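You operate a simulated robot arm through the tools that you are given. There is no shell and no other tool.

You run a simulated two-armed robot. Do the job below in one go: nothing can be reset, and whatever is moved stays where it is left.

Task
Tension the blue belt to LIGHT and start it.
Fine: isolate the incline first; then switch on, free the emergency stop and reset.

It is judged by the outcome, as a careful person would: the job done as asked, and still so three seconds after it is handed in. It fails if anything else is knocked over, pushed out of place, dropped, spilled or broken.

Robot
Two 6-joint arms with fingered hands on one trunk that stands fixed in place. Base frame: the origin is at the foot of the trunk, x ahead of it, y to its left, z up. Readings come in m, rad, newtons and seconds.
The left shoulder is at [0.02, 0.157, 0.829], the right one opposite. With the tool pointing down near the work surface each hand reaches from about 0.38 to 0.84 m from the base axis, measured 20 degrees to its own side. Payload 4.1 kg a hand.
The TCP of each hand is the grasp point between the finger pads, 0.033 m short of the fingertips. In the tool frame z runs along the fingers and y along their closing line. The gripper opens to 0.112 m. The gripper's body begins 0.039 m behind the TCP. The gripper is a hand of 4 fingers: y runs from the thumb to the fingers, the wrist lies at [-0.016, -0.118, -0.2] in the tool frame, and closing takes about 1.5 s.
Orientation is that of the tool frame in the base frame, as a unit quaternion [w, x, y, z]. With the fingers straight down and the wrist toward the robot, the tool's x, y and z point along [0, 1, 0], [1, 0, 0] and [0, 0, -1] of the base frame.

Tools
- The arms move only by the tool send_rows. It takes "left_motion", "right_motion" or both (then of equal length, played together; a hand with none holds still); each is a list that holds one entry, the list of rows, each a list of 7 numbers: the shift along the base's x, y, z in cm, then the turn, a rotation vector about the base's x, y, z in rad, then the finger opening in cm, from 0 to 11.2. In form: [[[tx, ty, tz, ax, ay, az, hand], ...]]. A call has 1 to 20 rows; each row shifts and turns the commanded pose from where the row before left it. Each row takes 0.2 s and may step no farther than 0.05 m and 0.15 rad from the row before; otherwise, or with a gripper value out of range, the whole call is refused. A pose out of reach is approached as far as the arm can. The call stops where the force on the tool passes 40 N (or 10 N more than at its start, if that is more) or the arm is blocked; 0.2 s more then pass. The fingers move at their own pace (about 0.072 m/s each) and stop on an object; they squeeze with about 27 N. The grip force told is the motor's: it shows also when the fingers shut on nothing. Time passes only in rows, and 0.2 s behind the last, so rows that do not move let the fingers close. The reply holds the time, the measured pose of the TCP, the force on the tool along the base axes, the opening and the grip force, in the units named above and with some noise, with the torque about the TCP (base axes, N m) and any sound that the robot's microphone picked up.
- Cameras (640 x 400 px; columns grow to the right, rows downward): "scene" is now at [0.0574, 0.0174, 1.4733]; the picture's right is [0.14, -0.99, 0.00], its down [-0.62, -0.09, -0.78] and it looks along [0.77, 0.11, -0.62] (base axes); focal length 314 px, centre (320, 200). "left" rides on the left gripper at [-0.066, -0.089, -0.13] in its tool frame; the picture's right is [-0.79, -0.29, 0.54], its down [0.55, -0.71, 0.44] and it looks along [0.26, 0.64, 0.72] (tool axes); focal length 247 px, centre (320, 200). "right" rides on the right gripper at [0.066, -0.089, -0.13] in its tool frame; the picture's right is [-0.79, 0.29, -0.54], its down [-0.55, -0.71, 0.44] and it looks along [-0.26, 0.64, 0.72] (tool axes); focal length 247 px, centre (320, 200). There is no depth. A picture from a camera that has moved, and an enlarged one, comes with that camera's place and axes in the base frame and with its lens. The place of the scene camera against the robot may be out by one fixed shift of up to 0.018 m in any direction.
- get_image(camera): a new picture of that camera. The clock stands still meanwhile.
- set_grasp(shape, hand): the hand has 4 fingers and takes this shape, open, in about a second: jaw (thumb against the fingers, like two jaws); tri (thumb and two fingers); tip (a fingertip pinch); poke (one finger out to press); point (the index stretched); flat (the hand flat); cup (the hand cupped); fist (a fist). The gripper value then closes the fingers along that shape, each until it touches; the sizes above hold for jaw. It gives what a move gives, with no picture.
- pan_tilt(pan, tilt): turns the head with the scene camera to pan (to the left, within 1.501 rad either way) and tilt (down, from -0.506 to 1.204), counted from straight ahead of the robot. It gives what a move gives.
- close_up(camera, box): a new picture of the part [left, top, right, bottom] of that camera's present view, enlarged. The clock stands still meanwhile.
- close_job(): hands the job in; it is judged then, once.

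Places have to be worked out from the pictures, the camera data and where the tool is seen. Open the grippers and draw the arms clear of the work before you hand the job in, unless the task says otherwise.

The tools are called after "Call:" as name(argument=value, ...) on one line, values as JSON. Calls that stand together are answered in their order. send_rows: Moves the arms, as the interface text tells. Its arguments: {"type":"object","properties":{"left_motion":{"type":"array","items":{"type":"array","items":{"type":"array","items":{"type":"number"}}}},"right_motion":{"type":"array","items":{"type":"array","items":{"type":"array","items":{"type":"number"}}}}},"required":[]} The other tools are called the same way: set_grasp (shape, hand) gives the hand a shape; pan_tilt (pan, tilt) turns the head that bears the scene camera; get_image (camera) takes a picture; close_up (camera, box) takes an enlarged picture of a part of a camera's view; close_job () hands the job in.

At the start:

```text
time_s: 0.0
left_eef_pos: [0.4404, 0.2906, 1.1093]
left_tool_rot: [0.0, 0.638, 0.77, 0.001]
left_contact_force: [0.4, 0.6, 0.3]
left_torque: [-0.01, 0.02, 0.0]
left_opening: 0.1113
left_grasp_force: 0.0
left_shape: jaw
right_eef_pos: [0.4462, -0.1274, 1.174]
right_tool_rot: [0.0, 0.638, 0.77, -0.001]
right_contact_force: [0.1, 0.4, 0.0]
right_torque: [0.03, 0.0, -0.02]
right_opening: 0.1114
right_grasp_force: 0.1
right_shape: jaw
head pan, tilt: [0.141, 0.674]
```

scene: 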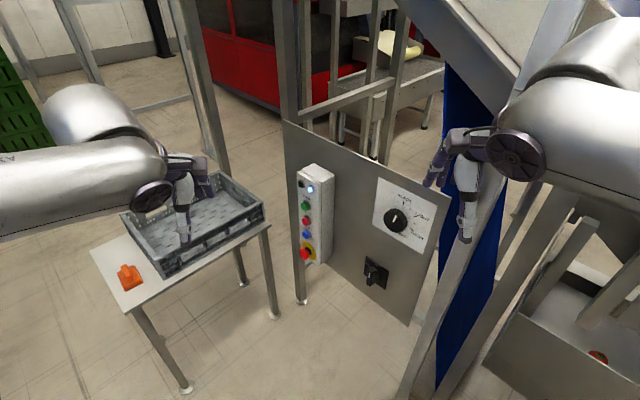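
right: 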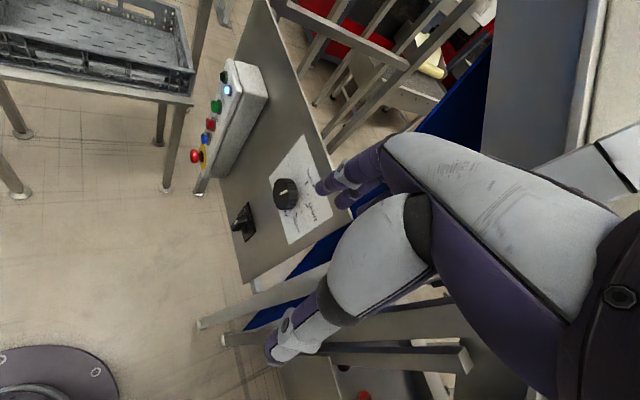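
left: 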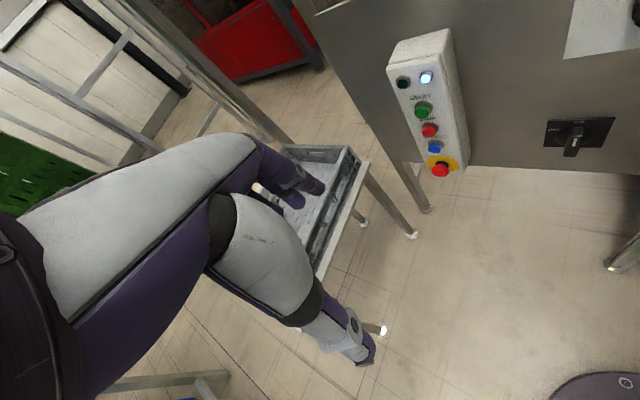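

I'll start by looking closer at the control box, the tension knob, and the isolator on the panel.

Call:
close_up(camera="scene", box=[280, 150, 360, 280])

Call:
close_up(camera="scene", box=[350, 170, 450, 300])

Call:
close_up(camera="right", box=[220, 130, 350, 280])

Call:
close_up(camera="left", box=[370, 20, 630, 190])

```text
3.08 times, centred on (320, 215) of scene
camera zoom: at [0.0574, 0.0174, 1.4733], right [0.14, -0.99, 0.0], down [-0.62, -0.09, -0.78], along [0.77, 0.11, -0.62], focal length 966 px, centre (320, 154)
```

zoom: 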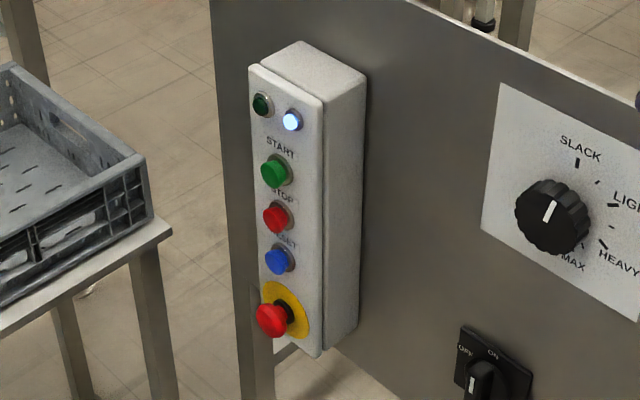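

```text
3.08 times, centred on (400, 235) of scene
camera zoom: at [0.0574, 0.0174, 1.4733], right [0.14, -0.99, 0.0], down [-0.62, -0.09, -0.78], along [0.77, 0.11, -0.62], focal length 966 px, centre (74, 92)
```

zoom: 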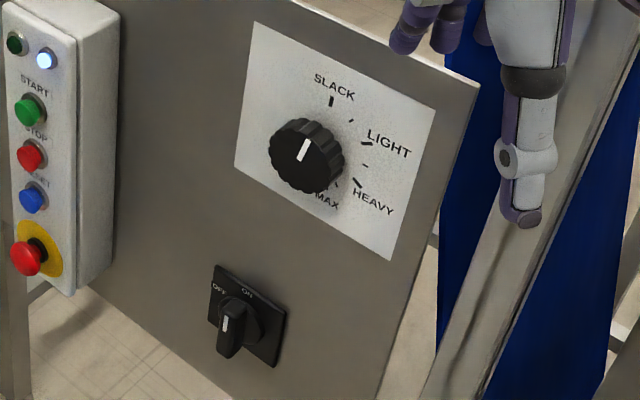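

```text
2.67 times, centred on (285, 205) of right
camera zoom: at [0.345, -0.0807, 1.3041], right [0.43, -0.73, 0.54], down [-0.6, -0.67, -0.44], along [0.68, -0.13, -0.72], focal length 659 px, centre (413, 187)
```

zoom: 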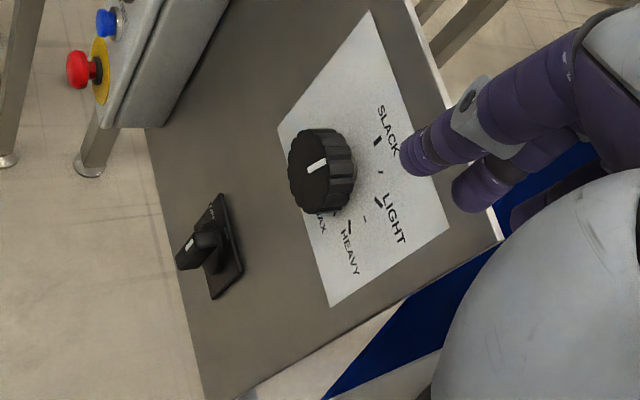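

```text
2.35 times, centred on (500, 105) of left
camera zoom: at [0.3648, 0.2094, 1.239], right [-0.13, -0.83, -0.54], down [-0.8, 0.41, -0.44], along [0.58, 0.37, -0.72], focal length 581 px, centre (-104, 424)
```

zoom: 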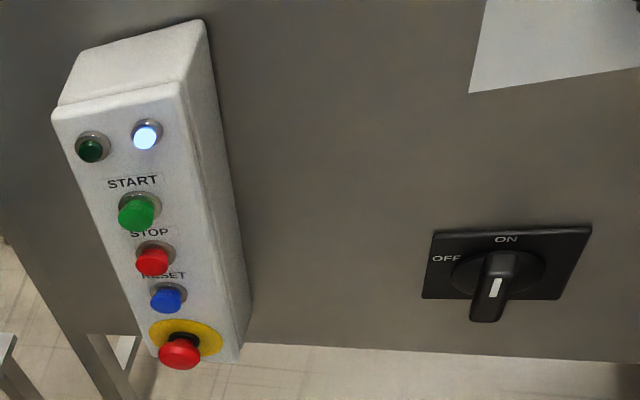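

The isolator looks ON and the tension dial seems near SLACK. I'll look around the rest of the workspace before touching anything.

Call:
close_up(camera="scene", box=[80, 160, 280, 310])

Call:
close_up(camera="scene", box=[440, 200, 640, 400])

Call:
close_up(camera="scene", box=[290, 165, 335, 220])

Call:
close_up(camera="scene", box=[290, 215, 335, 275])

Call:
close_up(camera="scene", box=[370, 175, 440, 245])

Call:
close_up(camera="scene", box=[350, 245, 400, 300])

```text
2.67 times, centred on (180, 235) of scene
camera zoom: at [0.0574, 0.0174, 1.4733], right [0.14, -0.99, 0.0], down [-0.62, -0.09, -0.78], along [0.77, 0.11, -0.62], focal length 837 px, centre (693, 107)
```

zoom: 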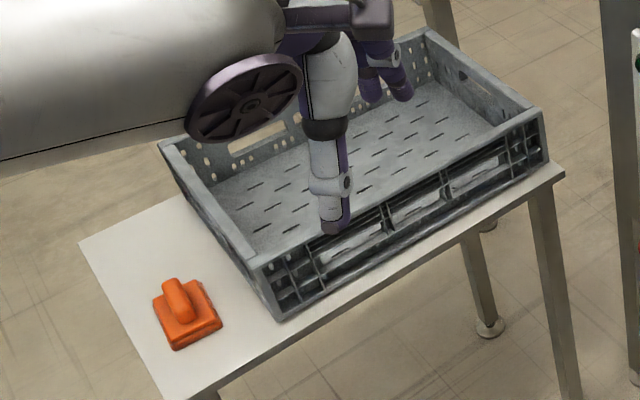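

```text
2.00 times, centred on (540, 300) of scene
camera zoom: at [0.0574, 0.0174, 1.4733], right [0.14, -0.99, 0.0], down [-0.62, -0.09, -0.78], along [0.77, 0.11, -0.62], focal length 628 px, centre (-120, 0)
```

zoom: 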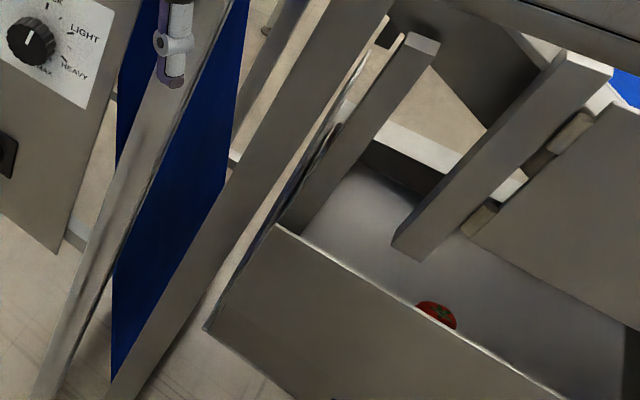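

```text
7.27 times, centred on (312, 192) of scene
camera zoom: at [0.0574, 0.0174, 1.4733], right [0.14, -0.99, 0.0], down [-0.62, -0.09, -0.78], along [0.77, 0.11, -0.62], focal length 2283 px, centre (374, 254)
```

zoom: 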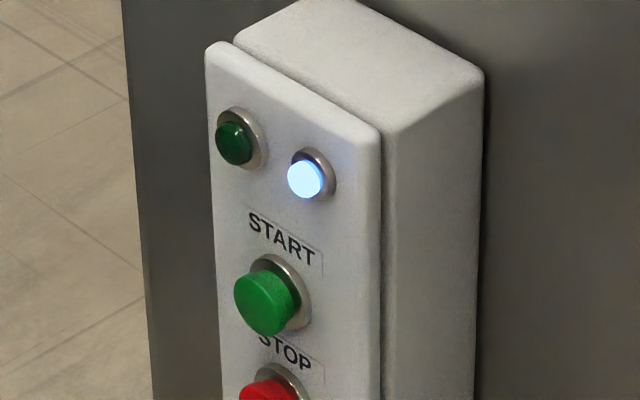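

```text
6.67 times, centred on (312, 245) of scene
camera zoom: at [0.0574, 0.0174, 1.4733], right [0.14, -0.99, 0.0], down [-0.62, -0.09, -0.78], along [0.77, 0.11, -0.62], focal length 2093 px, centre (370, -100)
```

zoom: 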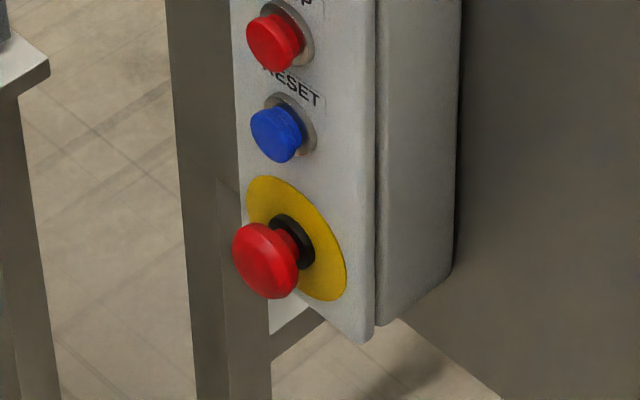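

```text
5.71 times, centred on (405, 210) of scene
camera zoom: at [0.0574, 0.0174, 1.4733], right [0.14, -0.99, 0.0], down [-0.62, -0.09, -0.78], along [0.77, 0.11, -0.62], focal length 1794 px, centre (-166, 143)
```

zoom: 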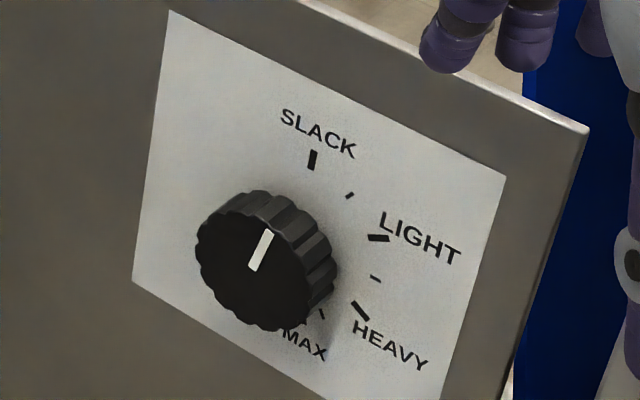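

```text
7.27 times, centred on (375, 272) of scene
camera zoom: at [0.0574, 0.0174, 1.4733], right [0.14, -0.99, 0.0], down [-0.62, -0.09, -0.78], along [0.77, 0.11, -0.62], focal length 2283 px, centre (-80, -327)
```

zoom: 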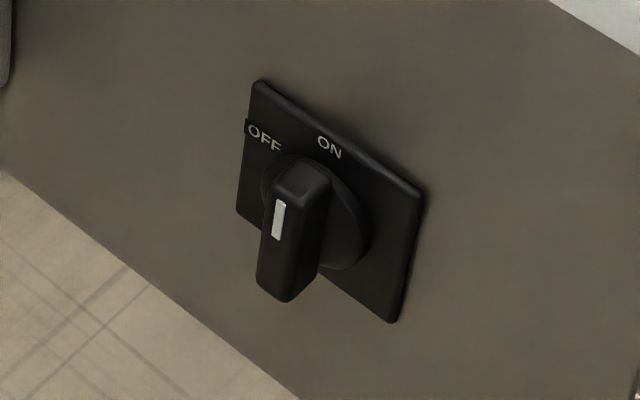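

The arms' cameras both see the panel from two sides, so I'll take high-zoom close-ups of the same features from left and right to triangulate them.

Call:
close_up(camera="left", box=[535, 105, 625, 165])

Call:
close_up(camera="right", box=[225, 195, 265, 245])

Call:
close_up(camera="right", box=[265, 130, 355, 250])

Call:
close_up(camera="right", box=[180, 55, 270, 205])

Call:
close_up(camera="left", box=[380, 20, 480, 190])

Call:
close_up(camera="left", box=[410, 120, 480, 190])

```text
6.67 times, centred on (580, 135) of left
camera zoom: at [0.3648, 0.2094, 1.239], right [-0.13, -0.83, -0.54], down [-0.8, 0.41, -0.44], along [0.58, 0.37, -0.72], focal length 1646 px, centre (-1413, 633)
```

zoom: 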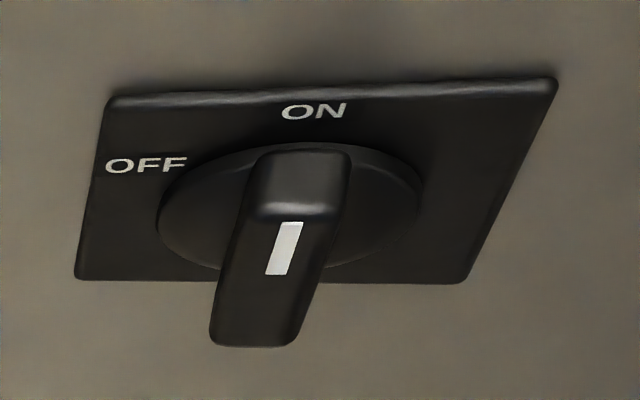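

```text
8.00 times, centred on (245, 220) of right
camera zoom: at [0.345, -0.0807, 1.3041], right [0.43, -0.73, 0.54], down [-0.6, -0.67, -0.44], along [0.68, -0.13, -0.72], focal length 1976 px, centre (920, 40)
```

zoom: 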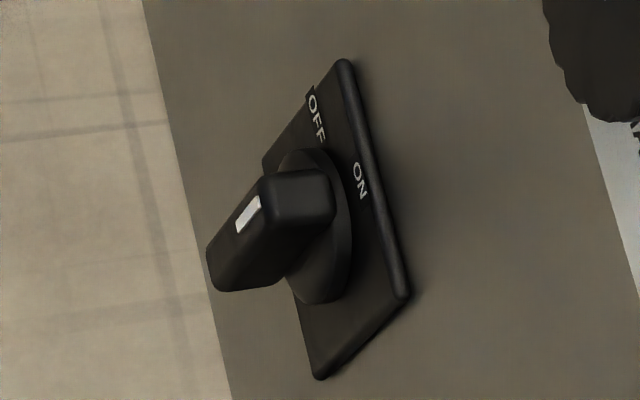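

```text
3.33 times, centred on (310, 190) of right
camera zoom: at [0.345, -0.0807, 1.3041], right [0.43, -0.73, 0.54], down [-0.6, -0.67, -0.44], along [0.68, -0.13, -0.72], focal length 823 px, centre (353, 233)
```

zoom: 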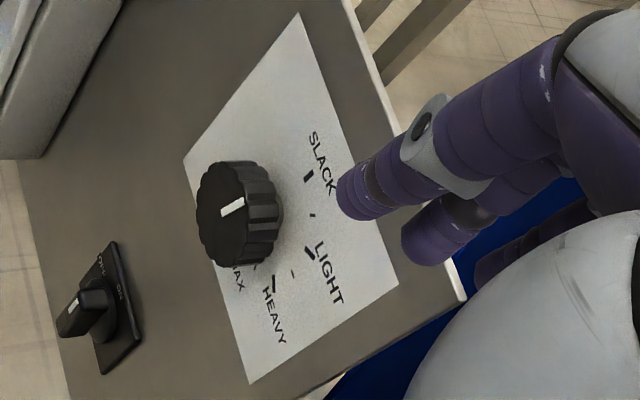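

```text
2.67 times, centred on (225, 130) of right
camera zoom: at [0.345, -0.0807, 1.3041], right [0.43, -0.73, 0.54], down [-0.6, -0.67, -0.44], along [0.68, -0.13, -0.72], focal length 659 px, centre (573, 387)
```

zoom: 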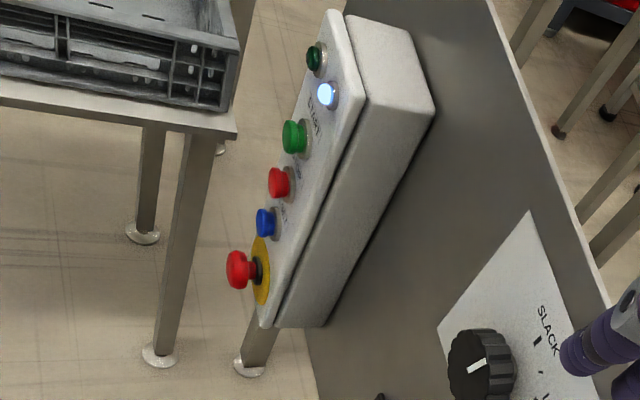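

```text
2.35 times, centred on (430, 105) of left
camera zoom: at [0.3648, 0.2094, 1.239], right [-0.13, -0.83, -0.54], down [-0.8, 0.41, -0.44], along [0.58, 0.37, -0.72], focal length 581 px, centre (61, 424)
```

zoom: 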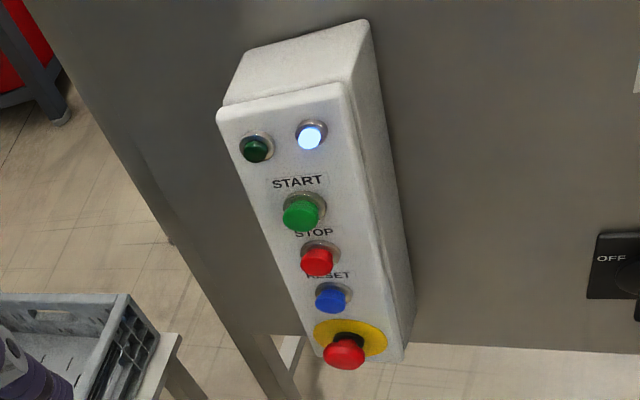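

```text
5.71 times, centred on (445, 155) of left
camera zoom: at [0.3648, 0.2094, 1.239], right [-0.13, -0.83, -0.54], down [-0.8, 0.41, -0.44], along [0.58, 0.37, -0.72], focal length 1411 px, centre (-394, 457)
```

zoom: 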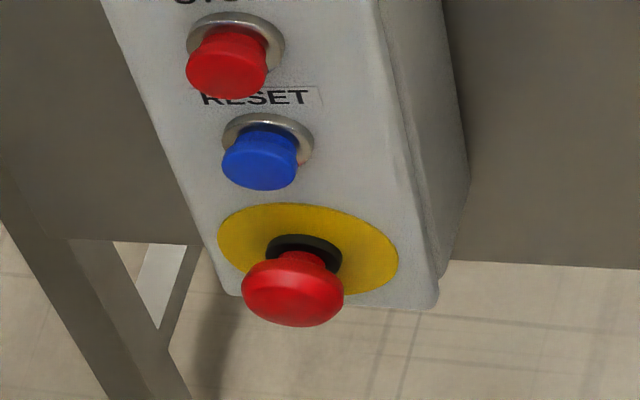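

From the triangulation, the panel is vertical and faces (-0.78, 0.62). The isolator's centre is about (0.674, -0.069, 0.691) and its handle is up, at ON. The dial centre is about (0.651, -0.103, 0.945), with LIGHT 60° clockwise of SLACK. The box buttons are near (0.744, 0.155). I'll pitch the left hand forward to face the panel at a safe standoff.

Call:
send_rows(left_motion=[[[0.92, -1.92, -2.16, -0.032, -0.1304, -0.0557, 8], [0.92, -1.92, -2.16, -0.032, -0.1304, -0.0557, 8], [0.92, -1.92, -2.16, -0.032, -0.1304, -0.0557, 8], [0.92, -1.92, -2.16, -0.032, -0.1304, -0.0557, 8], [0.92, -1.92, -2.16, -0.032, -0.1304, -0.0557, 8], [0.92, -1.92, -2.16, -0.032, -0.1304, -0.0557, 8], [0.92, -1.92, -2.16, -0.032, -0.1304, -0.0557, 8], [0.92, -1.92, -2.16, -0.032, -0.1304, -0.0557, 8], [0.92, -1.92, -2.16, -0.032, -0.1304, -0.0557, 8], [0.92, -1.92, -2.16, -0.032, -0.1304, -0.0557, 8], [0.92, -1.92, -2.16, -0.032, -0.1304, -0.0557, 8], [0.92, -1.92, -2.16, -0.032, -0.1304, -0.0557, 8]]])

```text
time_s: 2.6
left_eef_pos: [0.3487, -0.294, 1.0708]
left_tool_rot: [0.617, 0.632, 0.357, 0.305]
left_contact_force: [-0.5, 0.8, 0.8]
left_torque: [0.0, 0.01, -0.06]
left_opening: 0.0801
left_grasp_force: 0.1
left_shape: jaw
left hand out of reach, approached as far as the arm can: row 2, 3, 4, 5, 6, 7, 8, 9, 10, 11, 12
right_eef_pos: [0.4456, -0.1276, 1.1741]
right_tool_rot: [0.0, 0.639, 0.77, -0.001]
right_contact_force: [-0.5, 1.3, -1.0]
right_torque: [-0.1, 0.0, 0.03]
right_opening: 0.1117
right_grasp_force: 0.0
right_shape: jaw
head pan, tilt: [0.141, 0.674]
```

The left hand couldn't follow that rotation and ended up far off, at (0.35, -0.29, 1.07). I'll look before moving anything.

Call:
get_image(camera="scene")

Call:
get_image(camera="right")

Call:
get_image(camera="left")

```text
taken
```

scene: 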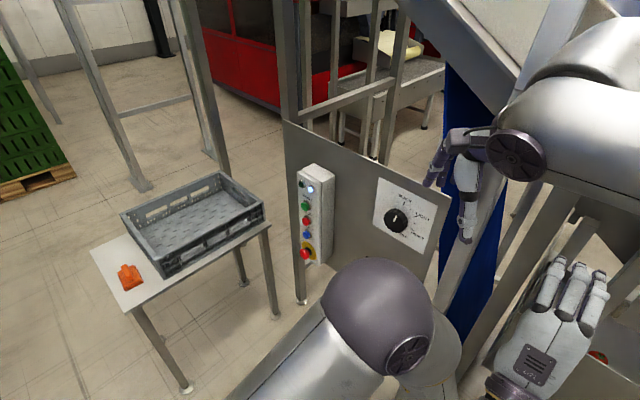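

```text
taken
camera right: at [0.3446, -0.0795, 1.3043], right [0.43, -0.73, 0.54], down [-0.6, -0.68, -0.44], along [0.68, -0.13, -0.72], focal length 247 px, centre (320, 200)
```

right: 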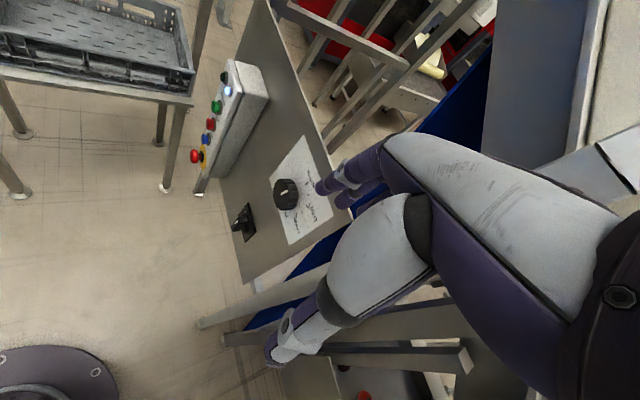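

```text
taken
camera left: at [0.198, -0.2773, 0.9925], right [-0.02, -0.96, -0.27], down [0.61, 0.2, -0.76], along [0.79, -0.18, 0.59], focal length 247 px, centre (320, 200)
```

left: 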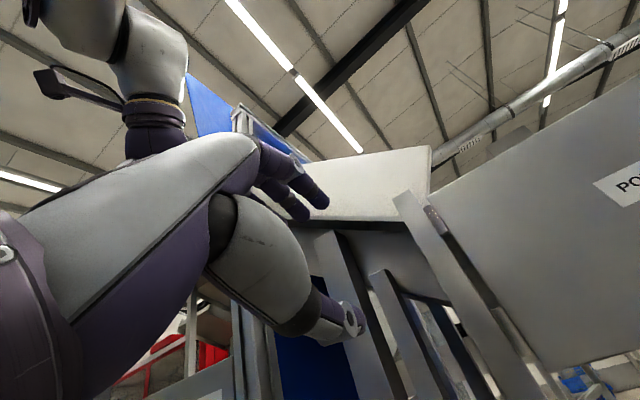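

The orientation did reach the goal (y up, fingers toward the panel), but the arm had to swing to the right to get it, so this is a wrist limit and not a collision. I'll send one still row to see whether the commanded pose is kept or was reset.

Call:
send_rows(left_motion=[[[0, 0, 0, 0, 0, 0, 8]]])

```text
time_s: 3.0
left_eef_pos: [0.3506, -0.2956, 1.0705]
left_tool_rot: [0.616, 0.633, 0.357, 0.304]
left_contact_force: [-0.3, -0.4, 0.0]
left_torque: [0.04, 0.01, 0.01]
left_opening: 0.0799
left_grasp_force: 0.1
left_shape: jaw
right_eef_pos: [0.4457, -0.1285, 1.1732]
right_tool_rot: [0.0, 0.638, 0.77, 0.0]
right_contact_force: [-0.1, 0.3, -0.1]
right_torque: [-0.01, 0.01, 0.0]
right_opening: 0.1119
right_grasp_force: 0.1
right_shape: jaw
head pan, tilt: [0.141, 0.674]
```

The commanded pose resets to where the arm stopped. I'll keep this orientation, lower the hand in small steps to clear the right hand, and see whether it follows.

Call:
send_rows(left_motion=[[[0, 0, -3, 0, 0, 0, 8], [0, 0, -3, 0, 0, 0, 8], [0, 0, -3, 0, 0, 0, 8], [0, 0, -3, 0, 0, 0, 8]]])

```text
time_s: 4.0
left_eef_pos: [0.3674, -0.3442, 0.9834]
left_tool_rot: [0.614, 0.632, 0.361, 0.305]
left_contact_force: [-0.4, 0.6, -0.2]
left_torque: [0.01, -0.02, 0.0]
left_opening: 0.0803
left_grasp_force: 0.1
left_shape: jaw
left hand out of reach, approached as far as the arm can: row 1, 2, 3, 4
right_eef_pos: [0.4454, -0.1275, 1.1747]
right_tool_rot: [0.0, 0.638, 0.77, 0.0]
right_contact_force: [-0.4, 0.6, -0.5]
right_torque: [0.0, -0.02, 0.02]
right_opening: 0.1119
right_grasp_force: 0.1
right_shape: jaw
head pan, tilt: [0.141, 0.674]
```

Holding that palm-forward orientation restricts the arm. I'll retrace to the tool-down orientation while moving back to the left, then try a palm-right pose, which is the natural one for a left hand.

Call:
send_rows(left_motion=[[[0.6, 4.5, 0.3, 0.032, 0.1304, 0.0557, 8], [0.6, 4.5, 0.3, 0.032, 0.1304, 0.0557, 8], [0.6, 4.5, 0.3, 0.032, 0.1304, 0.0557, 8], [0.6, 4.5, 0.3, 0.032, 0.1304, 0.0557, 8], [0.6, 4.5, 0.3, 0.032, 0.1304, 0.0557, 8], [0.6, 4.5, 0.3, 0.032, 0.1304, 0.0557, 8]]])

```text
time_s: 5.4
left_eef_pos: [0.4242, -0.0889, 1.0218]
left_tool_rot: [0.314, 0.688, 0.632, 0.169]
left_contact_force: [0.6, 0.6, 0.3]
left_torque: [0.01, 0.01, 0.02]
left_opening: 0.0803
left_grasp_force: 0.0
left_shape: jaw
left hand out of reach, approached as far as the arm can: row 2, 3
right_eef_pos: [0.4467, -0.1287, 1.1742]
right_tool_rot: [0.0, 0.638, 0.77, 0.0]
right_contact_force: [0.6, -0.4, 0.5]
right_torque: [0.06, 0.0, -0.01]
right_opening: 0.112
right_grasp_force: 0.1
right_shape: jaw
head pan, tilt: [0.141, 0.674]
```

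It is recovering and within reach again. I'll continue the retrace to the tool-down pose on the left.

Call:
send_rows(left_motion=[[[0.3, 4.5, 0.3, 0.032, 0.1304, 0.0557, 8], [0.3, 4.5, 0.3, 0.032, 0.1304, 0.0557, 8], [0.3, 4.5, 0.3, 0.032, 0.1304, 0.0557, 8], [0.3, 4.5, 0.3, 0.032, 0.1304, 0.0557, 8], [0.3, 4.5, 0.3, 0.032, 0.1304, 0.0557, 8]]])

```text
time_s: 6.6
left_eef_pos: [0.4415, 0.1346, 1.0343]
left_tool_rot: [0.015, 0.636, 0.771, 0.03]
left_contact_force: [-0.1, 0.8, -1.5]
left_torque: [0.0, 0.01, 0.02]
left_opening: 0.0802
left_grasp_force: 0.1
left_shape: jaw
right_eef_pos: [0.4459, -0.1288, 1.1746]
right_tool_rot: [0.0, 0.639, 0.77, 0.001]
right_contact_force: [0.1, 0.2, -0.4]
right_torque: [-0.01, -0.02, -0.01]
right_opening: 0.1119
right_grasp_force: 0.1
right_shape: jaw
head pan, tilt: [0.141, 0.674]
```

The hand is tool-down again near (0.44, 0.13, 1.03). I'll start rotating into the palm-right pose (fingers toward the panel, y along panel-left), a few rows at a time.

Call:
send_rows(left_motion=[[[0.5, 0, -2, -0.1167, -0.066, 0.0419, 8], [0.5, 0, -2, -0.1167, -0.066, 0.0419, 8], [0.5, 0, -2, -0.1167, -0.066, 0.0419, 8], [0.5, 0, -2, -0.1167, -0.066, 0.0419, 8]]])

```text
time_s: 7.6
left_eef_pos: [0.458, 0.1325, 0.9856]
left_tool_rot: [0.231, 0.548, 0.802, -0.053]
left_contact_force: [-0.4, 0.3, -0.7]
left_torque: [-0.02, 0.01, 0.02]
left_opening: 0.08
left_grasp_force: 0.1
left_shape: jaw
left hand out of reach, approached as far as the arm can: row 4
right_eef_pos: [0.4462, -0.1283, 1.1741]
right_tool_rot: [0.0, 0.638, 0.77, 0.001]
right_contact_force: [-0.4, -0.1, 0.1]
right_torque: [0.0, 0.03, 0.02]
right_opening: 0.112
right_grasp_force: 0.1
right_shape: jaw
head pan, tilt: [0.141, 0.674]
```

Row 4 was already out of reach. I'll look at the arm's configuration to work out which joint is limiting.

Call:
pan_tilt(pan=0.5, tilt=0.9)

Call:
get_image(camera="scene")

```text
time_s: 8.4
left_eef_pos: [0.4592, 0.1332, 0.986]
left_tool_rot: [0.232, 0.548, 0.802, -0.052]
left_contact_force: [-0.5, -0.3, -0.2]
left_torque: [-0.04, -0.06, 0.03]
left_opening: 0.0801
left_grasp_force: 0.0
left_shape: jaw
right_eef_pos: [0.4459, -0.1299, 1.1744]
right_tool_rot: [0.0, 0.638, 0.77, 0.0]
right_contact_force: [0.1, 0.0, 0.2]
right_torque: [-0.01, -0.01, -0.01]
right_opening: 0.112
right_grasp_force: 0.0
right_shape: jaw
head pan, tilt: [0.499, 0.901]
```

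```text
taken
```

scene: 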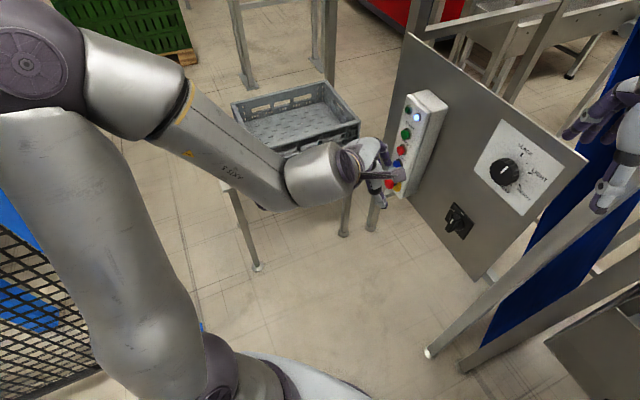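

The arm has a high outer elbow and a forearm coming in from the left, so a fully horizontal hand is hard in this area. Fingers straddling the knobs from above, or pushing with the hand pointing mostly down, should work instead. I'll go to tool-down with the closing line along the panel and test reach there.

Call:
send_rows(left_motion=[[[0.68, -0.55, -0.6, 0.0429, 0.0684, 0.0868, 8], [0.68, -0.55, -0.6, 0.0429, 0.0684, 0.0868, 8], [0.68, -0.55, -0.6, 0.0429, 0.0684, 0.0868, 8], [0.68, -0.55, -0.6, 0.0429, 0.0684, 0.0868, 8], [0.68, -0.55, -0.6, 0.0429, 0.0684, 0.0868, 8], [0.68, -0.55, -0.6, 0.0429, 0.0684, 0.0868, 8]]])

```text
time_s: 9.8
left_eef_pos: [0.5015, 0.0999, 0.9494]
left_tool_rot: [-0.001, 0.328, 0.945, -0.001]
left_contact_force: [0.4, 0.7, 0.3]
left_torque: [0.0, 0.0, 0.01]
left_opening: 0.0801
left_grasp_force: 0.1
left_shape: jaw
right_eef_pos: [0.4454, -0.1279, 1.1738]
right_tool_rot: [0.0, 0.638, 0.77, 0.0]
right_contact_force: [-0.6, 0.7, 1.2]
right_torque: [0.0, 0.0, -0.02]
right_opening: 0.1122
right_grasp_force: 0.0
right_shape: jaw
head pan, tilt: [0.499, 0.901]
```

Tool-down with y along the panel is fully reachable at (0.50, 0.10, 0.95). From here I'll tilt the fingers toward the panel a few rows at a time while descending.

Call:
send_rows(left_motion=[[[0.3, -0.3, -3, -0.0868, -0.1099, 0, 8], [0.3, -0.3, -3, -0.0868, -0.1099, 0, 8], [0.3, -0.3, -3, -0.0868, -0.1099, 0, 8], [0.3, -0.3, -3, -0.0868, -0.1099, 0, 8]]])

```text
time_s: 10.8
left_eef_pos: [0.5914, 0.0856, 0.9325]
left_tool_rot: [0.242, 0.318, 0.912, -0.091]
left_contact_force: [-0.4, 0.0, -0.4]
left_torque: [0.02, 0.02, -0.01]
left_opening: 0.0803
left_grasp_force: 0.1
left_shape: jaw
left hand out of reach, approached as far as the arm can: row 3, 4
right_eef_pos: [0.4455, -0.1286, 1.1737]
right_tool_rot: [0.0, 0.638, 0.77, 0.0]
right_contact_force: [-0.8, 0.0, 0.3]
right_torque: [0.02, -0.02, -0.02]
right_opening: 0.1118
right_grasp_force: 0.0
right_shape: jaw
head pan, tilt: [0.499, 0.901]
```

The tilt of about 30° is held, but the solver slid the position forward to (0.59, 0.086, 0.93). I'll keep this orientation and check whether the hand can go straight down, in small steps.

Call:
send_rows(left_motion=[[[-1, 0, -3, 0, 0, 0, 8], [-1, 0, -3, 0, 0, 0, 8]]])

Call:
get_image(camera="scene")

```text
time_s: 11.4
left_eef_pos: [0.6134, 0.0823, 0.9327]
left_tool_rot: [0.254, 0.316, 0.909, -0.091]
left_contact_force: [0.2, -0.3, -0.3]
left_torque: [0.0, -0.02, 0.0]
left_opening: 0.0803
left_grasp_force: 0.1
left_shape: jaw
left hand out of reach, approached as far as the arm can: row 1, 2
right_eef_pos: [0.4457, -0.1276, 1.1741]
right_tool_rot: [0.001, 0.639, 0.77, 0.0]
right_contact_force: [-0.9, -1.0, 0.5]
right_torque: [0.0, 0.01, -0.01]
right_opening: 0.112
right_grasp_force: 0.1
right_shape: jaw
head pan, tilt: [0.499, 0.901]
```

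```text
taken
```

scene: 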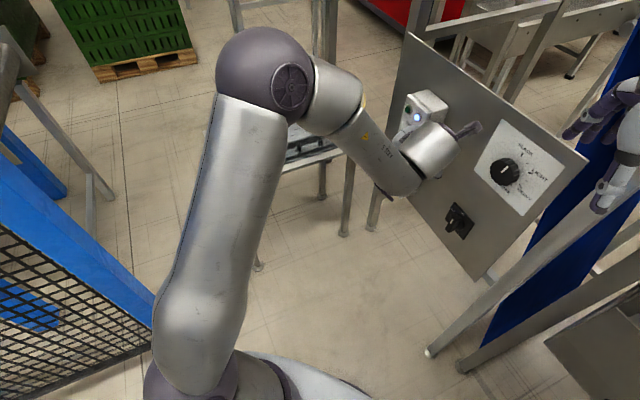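

The local solver drifts forward and the elbow has swung over. I'll back the left hand off from the panel to an easy tool-down pose on its own side, then test whether the right arm can face the panel better.

Call:
send_rows(left_motion=[[[-2.5, 2.0, 1, 0.0868, 0.1099, 0, 8], [-2.5, 2.0, 1, 0.0868, 0.1099, 0, 8], [-2.5, 2.0, 1, 0.0868, 0.1099, 0, 8], [-2.5, 2.0, 1, 0.0868, 0.1099, 0, 8], [-2.5, 2.5, 1, 0, 0, -0.12, 8], [-2.5, 2.5, 1, 0, 0, -0.12, 8], [-1.5, 2.5, 1, 0, 0, -0.12, 8], [0, 2.5, 1, 0, 0, -0.12, 8]]])

Call:
get_image(camera="scene")

```text
time_s: 13.2
left_eef_pos: [0.4501, 0.2613, 1.0156]
left_tool_rot: [-0.001, 0.545, 0.838, -0.001]
left_contact_force: [-0.7, -0.4, -0.4]
left_torque: [0.01, 0.03, 0.01]
left_opening: 0.0804
left_grasp_force: 0.1
left_shape: jaw
right_eef_pos: [0.446, -0.1285, 1.1752]
right_tool_rot: [0.001, 0.638, 0.77, 0.0]
right_contact_force: [0.3, -0.9, -0.1]
right_torque: [0.04, 0.02, 0.02]
right_opening: 0.112
right_grasp_force: 0.1
right_shape: jaw
head pan, tilt: [0.499, 0.901]
```

```text
taken
```

scene: 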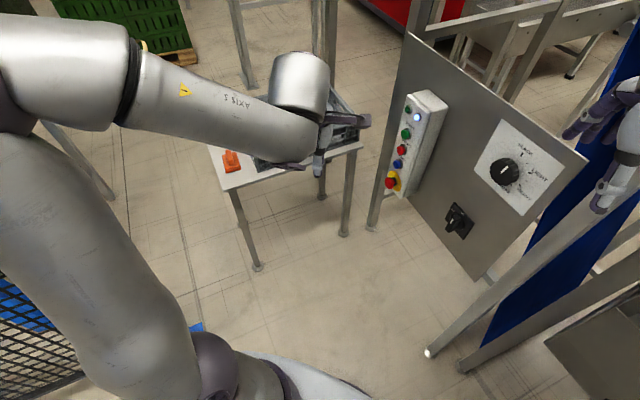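

I'll zoom in on the left wrist and hand to see how the last joint's axis sits relative to the fingers.

Call:
close_up(camera="scene", box=[240, 30, 400, 200])

Call:
get_image(camera="left")

Call:
pan_tilt(pan=-0.3, tilt=0.75)

Call:
get_image(camera="scene")

```text
2.35 times, centred on (320, 115) of scene
camera zoom: at [0.0388, 0.041, 1.4548], right [0.48, -0.88, 0.0], down [-0.69, -0.37, -0.62], along [0.55, 0.3, -0.78], focal length 739 px, centre (320, 400)
```

zoom: 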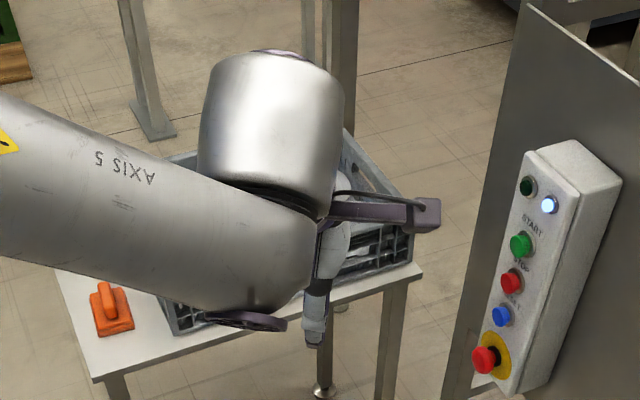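

```text
taken
camera left: at [0.3943, 0.1648, 1.1451], right [0.06, -0.84, -0.54], down [-0.87, 0.22, -0.44], along [0.48, 0.5, -0.72], focal length 247 px, centre (320, 200)
```

left: 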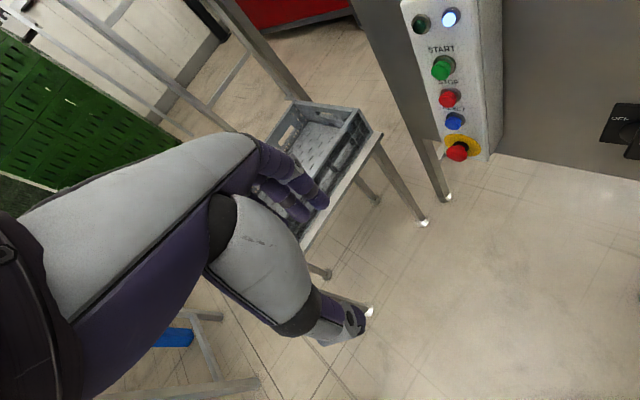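

```text
time_s: 14.4
left_eef_pos: [0.4492, 0.2616, 1.0148]
left_tool_rot: [-0.001, 0.543, 0.839, -0.001]
left_contact_force: [0.0, 0.4, -0.5]
left_torque: [0.01, -0.01, -0.01]
left_opening: 0.0801
left_grasp_force: 0.1
left_shape: jaw
right_eef_pos: [0.4467, -0.1272, 1.1732]
right_tool_rot: [0.0, 0.638, 0.77, 0.0]
right_contact_force: [0.4, -0.2, 0.7]
right_torque: [-0.01, 0.03, 0.03]
right_opening: 0.1118
right_grasp_force: 0.0
right_shape: jaw
head pan, tilt: [-0.3, 0.75]
```

```text
taken
```

scene: 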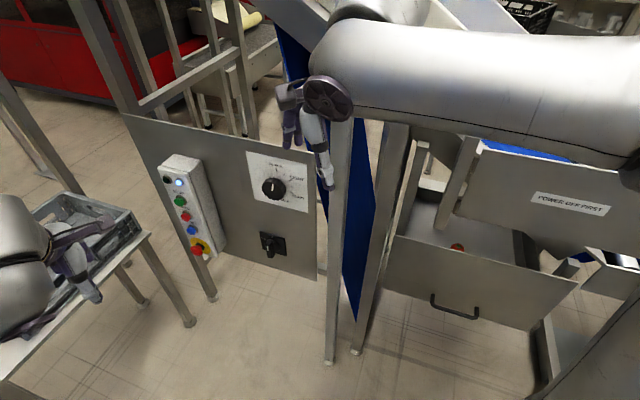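

Comparing the poses suggests the left arm's first axis points forward and up at about 45°. My earlier attempts were all near that axis, where the arm is singular. Lower down it should be well-behaved, so I'll go straight to a low tool-down pose first.

Call:
send_rows(left_motion=[[[1.26, -2.0, -2.94, 0, 0, 0, 8], [1.26, -2.0, -2.94, 0, 0, 0, 8], [1.26, -2.0, -2.94, 0, 0, 0, 8], [1.26, -2.0, -2.94, 0, 0, 0, 8], [1.26, -2.0, -2.94, 0, 0, 0, 8], [1.26, -2.0, -2.94, 0, 0, 0, 8], [1.26, -2.0, -2.94, 0, 0, 0, 8], [1.26, -2.0, -2.94, 0, 0, 0, 8]]])

Call:
pan_tilt(pan=0.2, tilt=0.85)

Call:
get_image(camera="scene")

```text
time_s: 16.2
left_eef_pos: [0.5488, 0.1002, 0.7776]
left_tool_rot: [0.0, 0.544, 0.839, 0.001]
left_contact_force: [-0.7, 0.3, 0.1]
left_torque: [-0.01, 0.0, 0.03]
left_opening: 0.0802
left_grasp_force: 0.0
left_shape: jaw
right_eef_pos: [0.4452, -0.1285, 1.1742]
right_tool_rot: [0.0, 0.638, 0.77, 0.001]
right_contact_force: [0.1, -0.2, 1.4]
right_torque: [0.02, -0.02, -0.02]
right_opening: 0.1117
right_grasp_force: 0.0
right_shape: jaw
head pan, tilt: [-0.3, 0.75]
```

```text
time_s: 17.1
left_eef_pos: [0.5472, 0.1013, 0.7783]
left_tool_rot: [0.001, 0.544, 0.839, 0.0]
left_contact_force: [0.2, -0.3, 1.0]
left_torque: [0.02, -0.03, 0.0]
left_opening: 0.0801
left_grasp_force: 0.1
left_shape: jaw
right_eef_pos: [0.4452, -0.1286, 1.1741]
right_tool_rot: [0.0, 0.638, 0.77, 0.0]
right_contact_force: [-0.2, 0.3, -1.3]
right_torque: [-0.06, 0.0, 0.0]
right_opening: 0.112
right_grasp_force: 0.1
right_shape: jaw
head pan, tilt: [0.201, 0.85]
```

```text
taken
```

scene: 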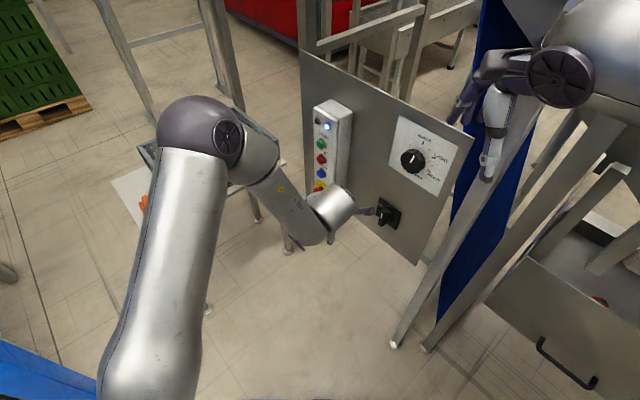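

That worked with no flags: the elbow is up and the forearm comes down. Now I'll tilt toward the panel from here, four rows first.

Call:
send_rows(left_motion=[[[0, -0.8, 0, -0.1041, -0.081, 0.0315, 8], [0, -0.8, 0, -0.1041, -0.081, 0.0315, 8], [0, -0.8, 0, -0.1041, -0.081, 0.0315, 8], [0, -0.8, 0, -0.1041, -0.081, 0.0315, 8]]])

```text
time_s: 18.1
left_eef_pos: [0.5926, 0.0737, 0.8142]
left_tool_rot: [0.166, 0.496, 0.85, -0.062]
left_contact_force: [-0.4, -0.5, 0.4]
left_torque: [-0.02, 0.0, 0.03]
left_opening: 0.0801
left_grasp_force: 0.0
left_shape: jaw
left hand out of reach, approached as far as the arm can: row 3, 4
right_eef_pos: [0.4454, -0.1284, 1.1737]
right_tool_rot: [0.001, 0.638, 0.77, 0.001]
right_contact_force: [0.0, 0.0, 0.6]
right_torque: [0.0, -0.03, -0.01]
right_opening: 0.1121
right_grasp_force: 0.0
right_shape: jaw
head pan, tilt: [0.201, 0.85]
```

The flags follow a pattern: the tool's y (the hand's long axis) must stay within about 90° of the forearm, which points down and right here. So the workable pose is y down with the palm facing the panel, like a hanging hand. I'll rotate that way in stages while backing off a little.

Call:
send_rows(left_motion=[[[-0.7, 0, -0.3, -0.1149, 0.029, 0.08, 8], [-0.7, 0, -0.3, -0.1149, 0.029, 0.08, 8], [-0.7, 0, -0.3, -0.1149, 0.029, 0.08, 8], [-0.7, 0, -0.3, -0.1149, 0.029, 0.08, 8], [-0.7, 0, -0.3, -0.1149, 0.029, 0.08, 8]]])

```text
time_s: 19.3
left_eef_pos: [0.6523, 0.0689, 0.8863]
left_tool_rot: [0.24, 0.248, 0.889, -0.3]
left_contact_force: [0.6, 0.0, 0.6]
left_torque: [0.0, -0.05, 0.02]
left_opening: 0.0803
left_grasp_force: 0.0
left_shape: jaw
left hand out of reach, approached as far as the arm can: row 1, 2, 3, 4, 5
right_eef_pos: [0.4445, -0.129, 1.1734]
right_tool_rot: [0.0, 0.638, 0.77, 0.0]
right_contact_force: [0.7, -0.5, 0.3]
right_torque: [0.04, -0.01, 0.02]
right_opening: 0.112
right_grasp_force: 0.0
right_shape: jaw
head pan, tilt: [0.201, 0.85]
```

That direction is also limited, and the hand slid to (0.65, 0.07, 0.89), still 10 cm clear of the panel. The limit looks like the roll sense, so I'll go back to tool-down further away and then try rolling the other way, clockwise from above.

Call:
send_rows(left_motion=[[[-1.36, 0.34, 0, 0.0909, -0.0101, -0.1079, 8], [-1.36, 0.34, 0, 0.0909, -0.0101, -0.1079, 8], [-1.36, 0.34, 0, 0.0909, -0.0101, -0.1079, 8], [-1.36, 0.34, -1, 0.0909, -0.0101, -0.1079, 8], [-1.36, 0.34, -1, 0.0909, -0.0101, -0.1079, 8], [-1.36, 0.34, -1, 0.0909, -0.0101, -0.1079, 8], [-1.36, 0.34, -1.5, 0.0909, -0.0101, -0.1079, 8], [-1.36, 0.34, -1.5, 0.0909, -0.0101, -0.1079, 8], [-1.36, 0.34, -1.5, 0.0909, -0.0101, -0.1079, 8]]])

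```text
time_s: 21.3
left_eef_pos: [0.5298, 0.0995, 0.8134]
left_tool_rot: [0.005, 0.709, 0.705, -0.001]
left_contact_force: [-0.6, 0.8, 0.6]
left_torque: [-0.02, -0.01, 0.0]
left_opening: 0.0803
left_grasp_force: 0.0
left_shape: jaw
right_eef_pos: [0.4458, -0.1268, 1.1744]
right_tool_rot: [0.0, 0.638, 0.77, -0.001]
right_contact_force: [0.6, -0.1, -0.2]
right_torque: [-0.01, -0.03, 0.01]
right_opening: 0.1118
right_grasp_force: 0.0
right_shape: jaw
head pan, tilt: [0.201, 0.85]
```

Back at tool-down, yaw 0, with no flags. Now I'll yaw clockwise from above.

Call:
send_rows(left_motion=[[[0, 0, 0, 0, 0, -0.14, 8], [0, 0, 0, 0, 0, -0.14, 8], [0, 0, 0, 0, 0, -0.14, 8], [0, 0, 0, 0, 0, -0.14, 8], [0, 0, 0, 0, 0, -0.14, 8], [0, 0, 0, 0, 0, -0.14, 8], [0, 0, 0, 0, 0, -0.14, 8], [0, 0, 0, 0, 0, -0.14, 8]]])

```text
time_s: 23.1
left_eef_pos: [0.5334, 0.0764, 0.8394]
left_tool_rot: [-0.037, 0.958, 0.284, -0.009]
left_contact_force: [0.1, 0.3, -0.3]
left_torque: [0.02, -0.03, 0.05]
left_opening: 0.0803
left_grasp_force: 0.2
left_shape: jaw
left hand out of reach, approached as far as the arm can: row 3, 4, 5, 6
right_eef_pos: [0.4457, -0.1286, 1.1743]
right_tool_rot: [0.0, 0.638, 0.77, 0.0]
right_contact_force: [0.9, 0.4, 0.4]
right_torque: [-0.01, -0.01, -0.01]
right_opening: 0.1119
right_grasp_force: 0.1
right_shape: jaw
head pan, tilt: [0.201, 0.85]
```

Rows 3–6 lagged but rows 7–8 were clean, so this is a wrist singularity that can be passed through, not a hard limit. I'll keep rolling in this direction toward a palm-at-panel pose while backing away.

Call:
send_rows(left_motion=[[[-0.7, 0.3, 0, 0.0327, -0.0985, -0.0947, 8], [-0.7, 0.3, 0, 0.0327, -0.0985, -0.0947, 8], [-0.7, 0.3, 0, 0.0327, -0.0985, -0.0947, 8], [-0.7, 0.3, 0, 0.0327, -0.0985, -0.0947, 8], [-0.7, 0.3, 0, 0.0327, -0.0985, -0.0947, 8], [-0.7, 0.3, 0, 0.0327, -0.0985, -0.0947, 8]]])

Call:
get_image(camera="scene")

```text
time_s: 24.5
left_eef_pos: [0.4956, 0.0942, 0.8392]
left_tool_rot: [-0.047, 0.952, 0.006, 0.304]
left_contact_force: [-0.1, 0.0, 0.1]
left_torque: [0.01, -0.04, -0.01]
left_opening: 0.0803
left_grasp_force: 0.0
left_shape: jaw
left hand out of reach, approached as far as the arm can: row 2
right_eef_pos: [0.4456, -0.1283, 1.175]
right_tool_rot: [-0.001, 0.638, 0.77, 0.0]
right_contact_force: [-0.1, -0.8, -1.2]
right_torque: [0.01, 0.0, 0.02]
right_opening: 0.1118
right_grasp_force: 0.2
right_shape: jaw
head pan, tilt: [0.201, 0.85]
```

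```text
taken
```

scene: 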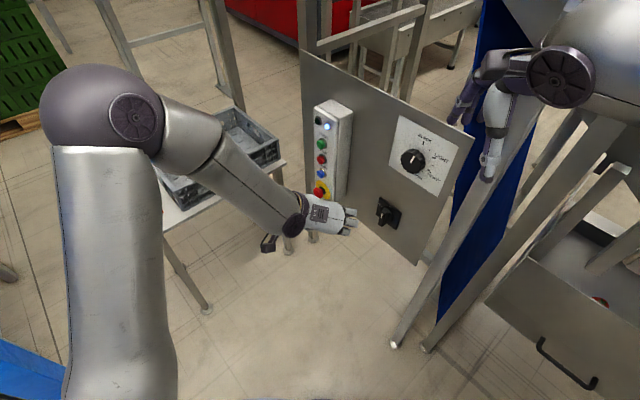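

Now it follows nicely: the hand is nearly in line with the forearm. I'll continue to the horizontal approach with the closing line along the panel (x up, y panel-right, z into the panel).

Call:
send_rows(left_motion=[[[0, 0, -0.8, -0.042, -0.0999, -0.0772, 8], [0, 0, -0.8, -0.042, -0.0999, -0.0772, 8], [0, 0, -0.8, -0.042, -0.0999, -0.0772, 8], [0, 0, -0.8, -0.042, -0.0999, -0.0772, 8], [0, 0, -0.8, -0.042, -0.0999, -0.0772, 8]]])

```text
time_s: 25.7
left_eef_pos: [0.4952, 0.093, 0.7989]
left_tool_rot: [0.114, 0.831, -0.133, 0.528]
left_contact_force: [-0.3, 0.0, -0.1]
left_torque: [-0.03, -0.01, -0.01]
left_opening: 0.0801
left_grasp_force: 0.1
left_shape: jaw
right_eef_pos: [0.4455, -0.1292, 1.1745]
right_tool_rot: [0.0, 0.638, 0.77, 0.0]
right_contact_force: [-0.2, 0.2, 0.7]
right_torque: [0.0, -0.01, 0.0]
right_opening: 0.1117
right_grasp_force: 0.0
right_shape: jaw
head pan, tilt: [0.201, 0.85]
```

No flags at all. I'll finish the remaining rotation to the horizontal approach.

Call:
send_rows(left_motion=[[[0, 0, -1, -0.042, -0.0999, -0.0772, 8], [0, 0, -1, -0.042, -0.0999, -0.0772, 8], [0, 0, -1, -0.042, -0.0999, -0.0772, 8], [0, 0, -1, -0.042, -0.0999, -0.0772, 8]]])

Call:
get_image(camera="scene")

Call:
get_image(camera="left")

```text
time_s: 26.7
left_eef_pos: [0.4959, 0.0911, 0.7601]
left_tool_rot: [0.233, 0.668, -0.232, 0.668]
left_contact_force: [0.1, -1.3, 0.9]
left_torque: [0.02, 0.0, 0.04]
left_opening: 0.0801
left_grasp_force: 0.0
left_shape: jaw
right_eef_pos: [0.4448, -0.1296, 1.1742]
right_tool_rot: [0.0, 0.639, 0.77, 0.0]
right_contact_force: [0.0, -0.5, 0.0]
right_torque: [0.0, -0.04, -0.01]
right_opening: 0.1119
right_grasp_force: 0.1
right_shape: jaw
head pan, tilt: [0.201, 0.85]
```

```text
taken
```

scene: 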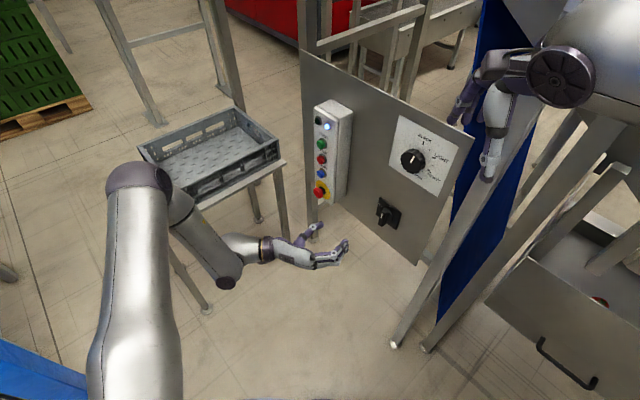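

```text
taken
camera left: at [0.45, 0.2427, 0.6947], right [0.6, -0.11, -0.79], down [0.78, 0.29, 0.55], along [0.17, -0.95, 0.26], focal length 247 px, centre (320, 200)
```

left: 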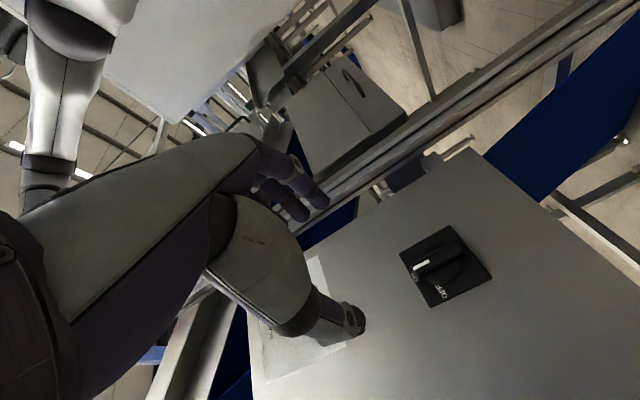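

The hand is now exactly in the horizontal approach orientation. I'll refine the isolator's position from this much closer left-camera view.

Call:
close_up(camera="left", box=[385, 215, 505, 315])

Call:
close_up(camera="scene", box=[220, 90, 460, 290])

```text
4.00 times, centred on (445, 265) of left
camera zoom: at [0.45, 0.2427, 0.6947], right [0.6, -0.11, -0.79], down [0.78, 0.29, 0.55], along [0.17, -0.95, 0.26], focal length 988 px, centre (-180, -60)
```

zoom: 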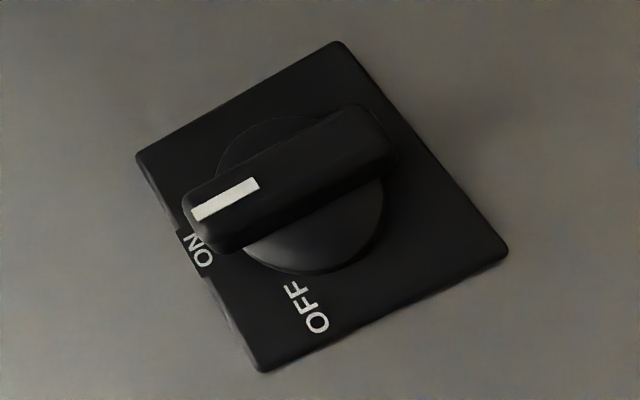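

```text
2.00 times, centred on (340, 190) of scene
camera zoom: at [0.0488, 0.0206, 1.4587], right [0.2, -0.98, 0.0], down [-0.74, -0.15, -0.66], along [0.65, 0.13, -0.75], focal length 628 px, centre (280, 220)
```

zoom: 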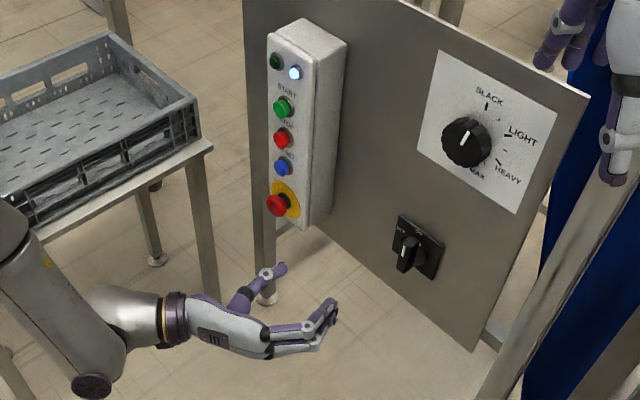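

The isolator's centre is confirmed at about (0.671, -0.068, 0.700), with a bar about 7 cm long standing vertical at ON. The OFF mark sits about 60° counter-clockwise. I'll move to a standoff on its axis and rehearse the counter-clockwise roll in free space.

Call:
send_rows(left_motion=[[[1.83, -1.95, -1.5, 0, 0, 0, 8], [1.83, -1.95, -1.5, 0, 0, 0, 8], [1.83, -1.95, -1.5, 0, 0, 0, 8], [1.83, -1.95, -1.5, 0, 0, 0, 8]]])

Call:
send_rows(left_motion=[[[0, 0, 0, -0.1099, 0.0868, 0, 8], [0, 0, 0, -0.1099, 0.0868, 0, 8], [0, 0, 0, -0.1099, 0.0868, 0, 8], [0, 0, 0, -0.1099, 0.0868, 0, 8]]])

```text
time_s: 27.7
left_eef_pos: [0.5684, 0.0151, 0.7002]
left_tool_rot: [0.232, 0.669, -0.231, 0.667]
left_contact_force: [-0.5, 0.2, -0.1]
left_torque: [-0.02, -0.01, 0.01]
left_opening: 0.0801
left_grasp_force: 0.1
left_shape: jaw
right_eef_pos: [0.4461, -0.129, 1.1741]
right_tool_rot: [0.0, 0.638, 0.77, 0.0]
right_contact_force: [-0.2, 0.2, 0.0]
right_torque: [0.03, -0.06, -0.02]
right_opening: 0.1118
right_grasp_force: 0.0
right_shape: jaw
head pan, tilt: [0.201, 0.85]
```

```text
time_s: 28.7
left_eef_pos: [0.5683, 0.014, 0.7]
left_tool_rot: [0.409, 0.707, -0.037, 0.576]
left_contact_force: [0.4, -0.4, -0.5]
left_torque: [-0.02, -0.03, 0.0]
left_opening: 0.0802
left_grasp_force: 0.0
left_shape: jaw
right_eef_pos: [0.447, -0.129, 1.1743]
right_tool_rot: [0.0, 0.638, 0.77, 0.0]
right_contact_force: [-0.4, 0.2, -0.1]
right_torque: [0.0, 0.01, 0.01]
right_opening: 0.1117
right_grasp_force: 0.0
right_shape: jaw
head pan, tilt: [0.201, 0.85]
```

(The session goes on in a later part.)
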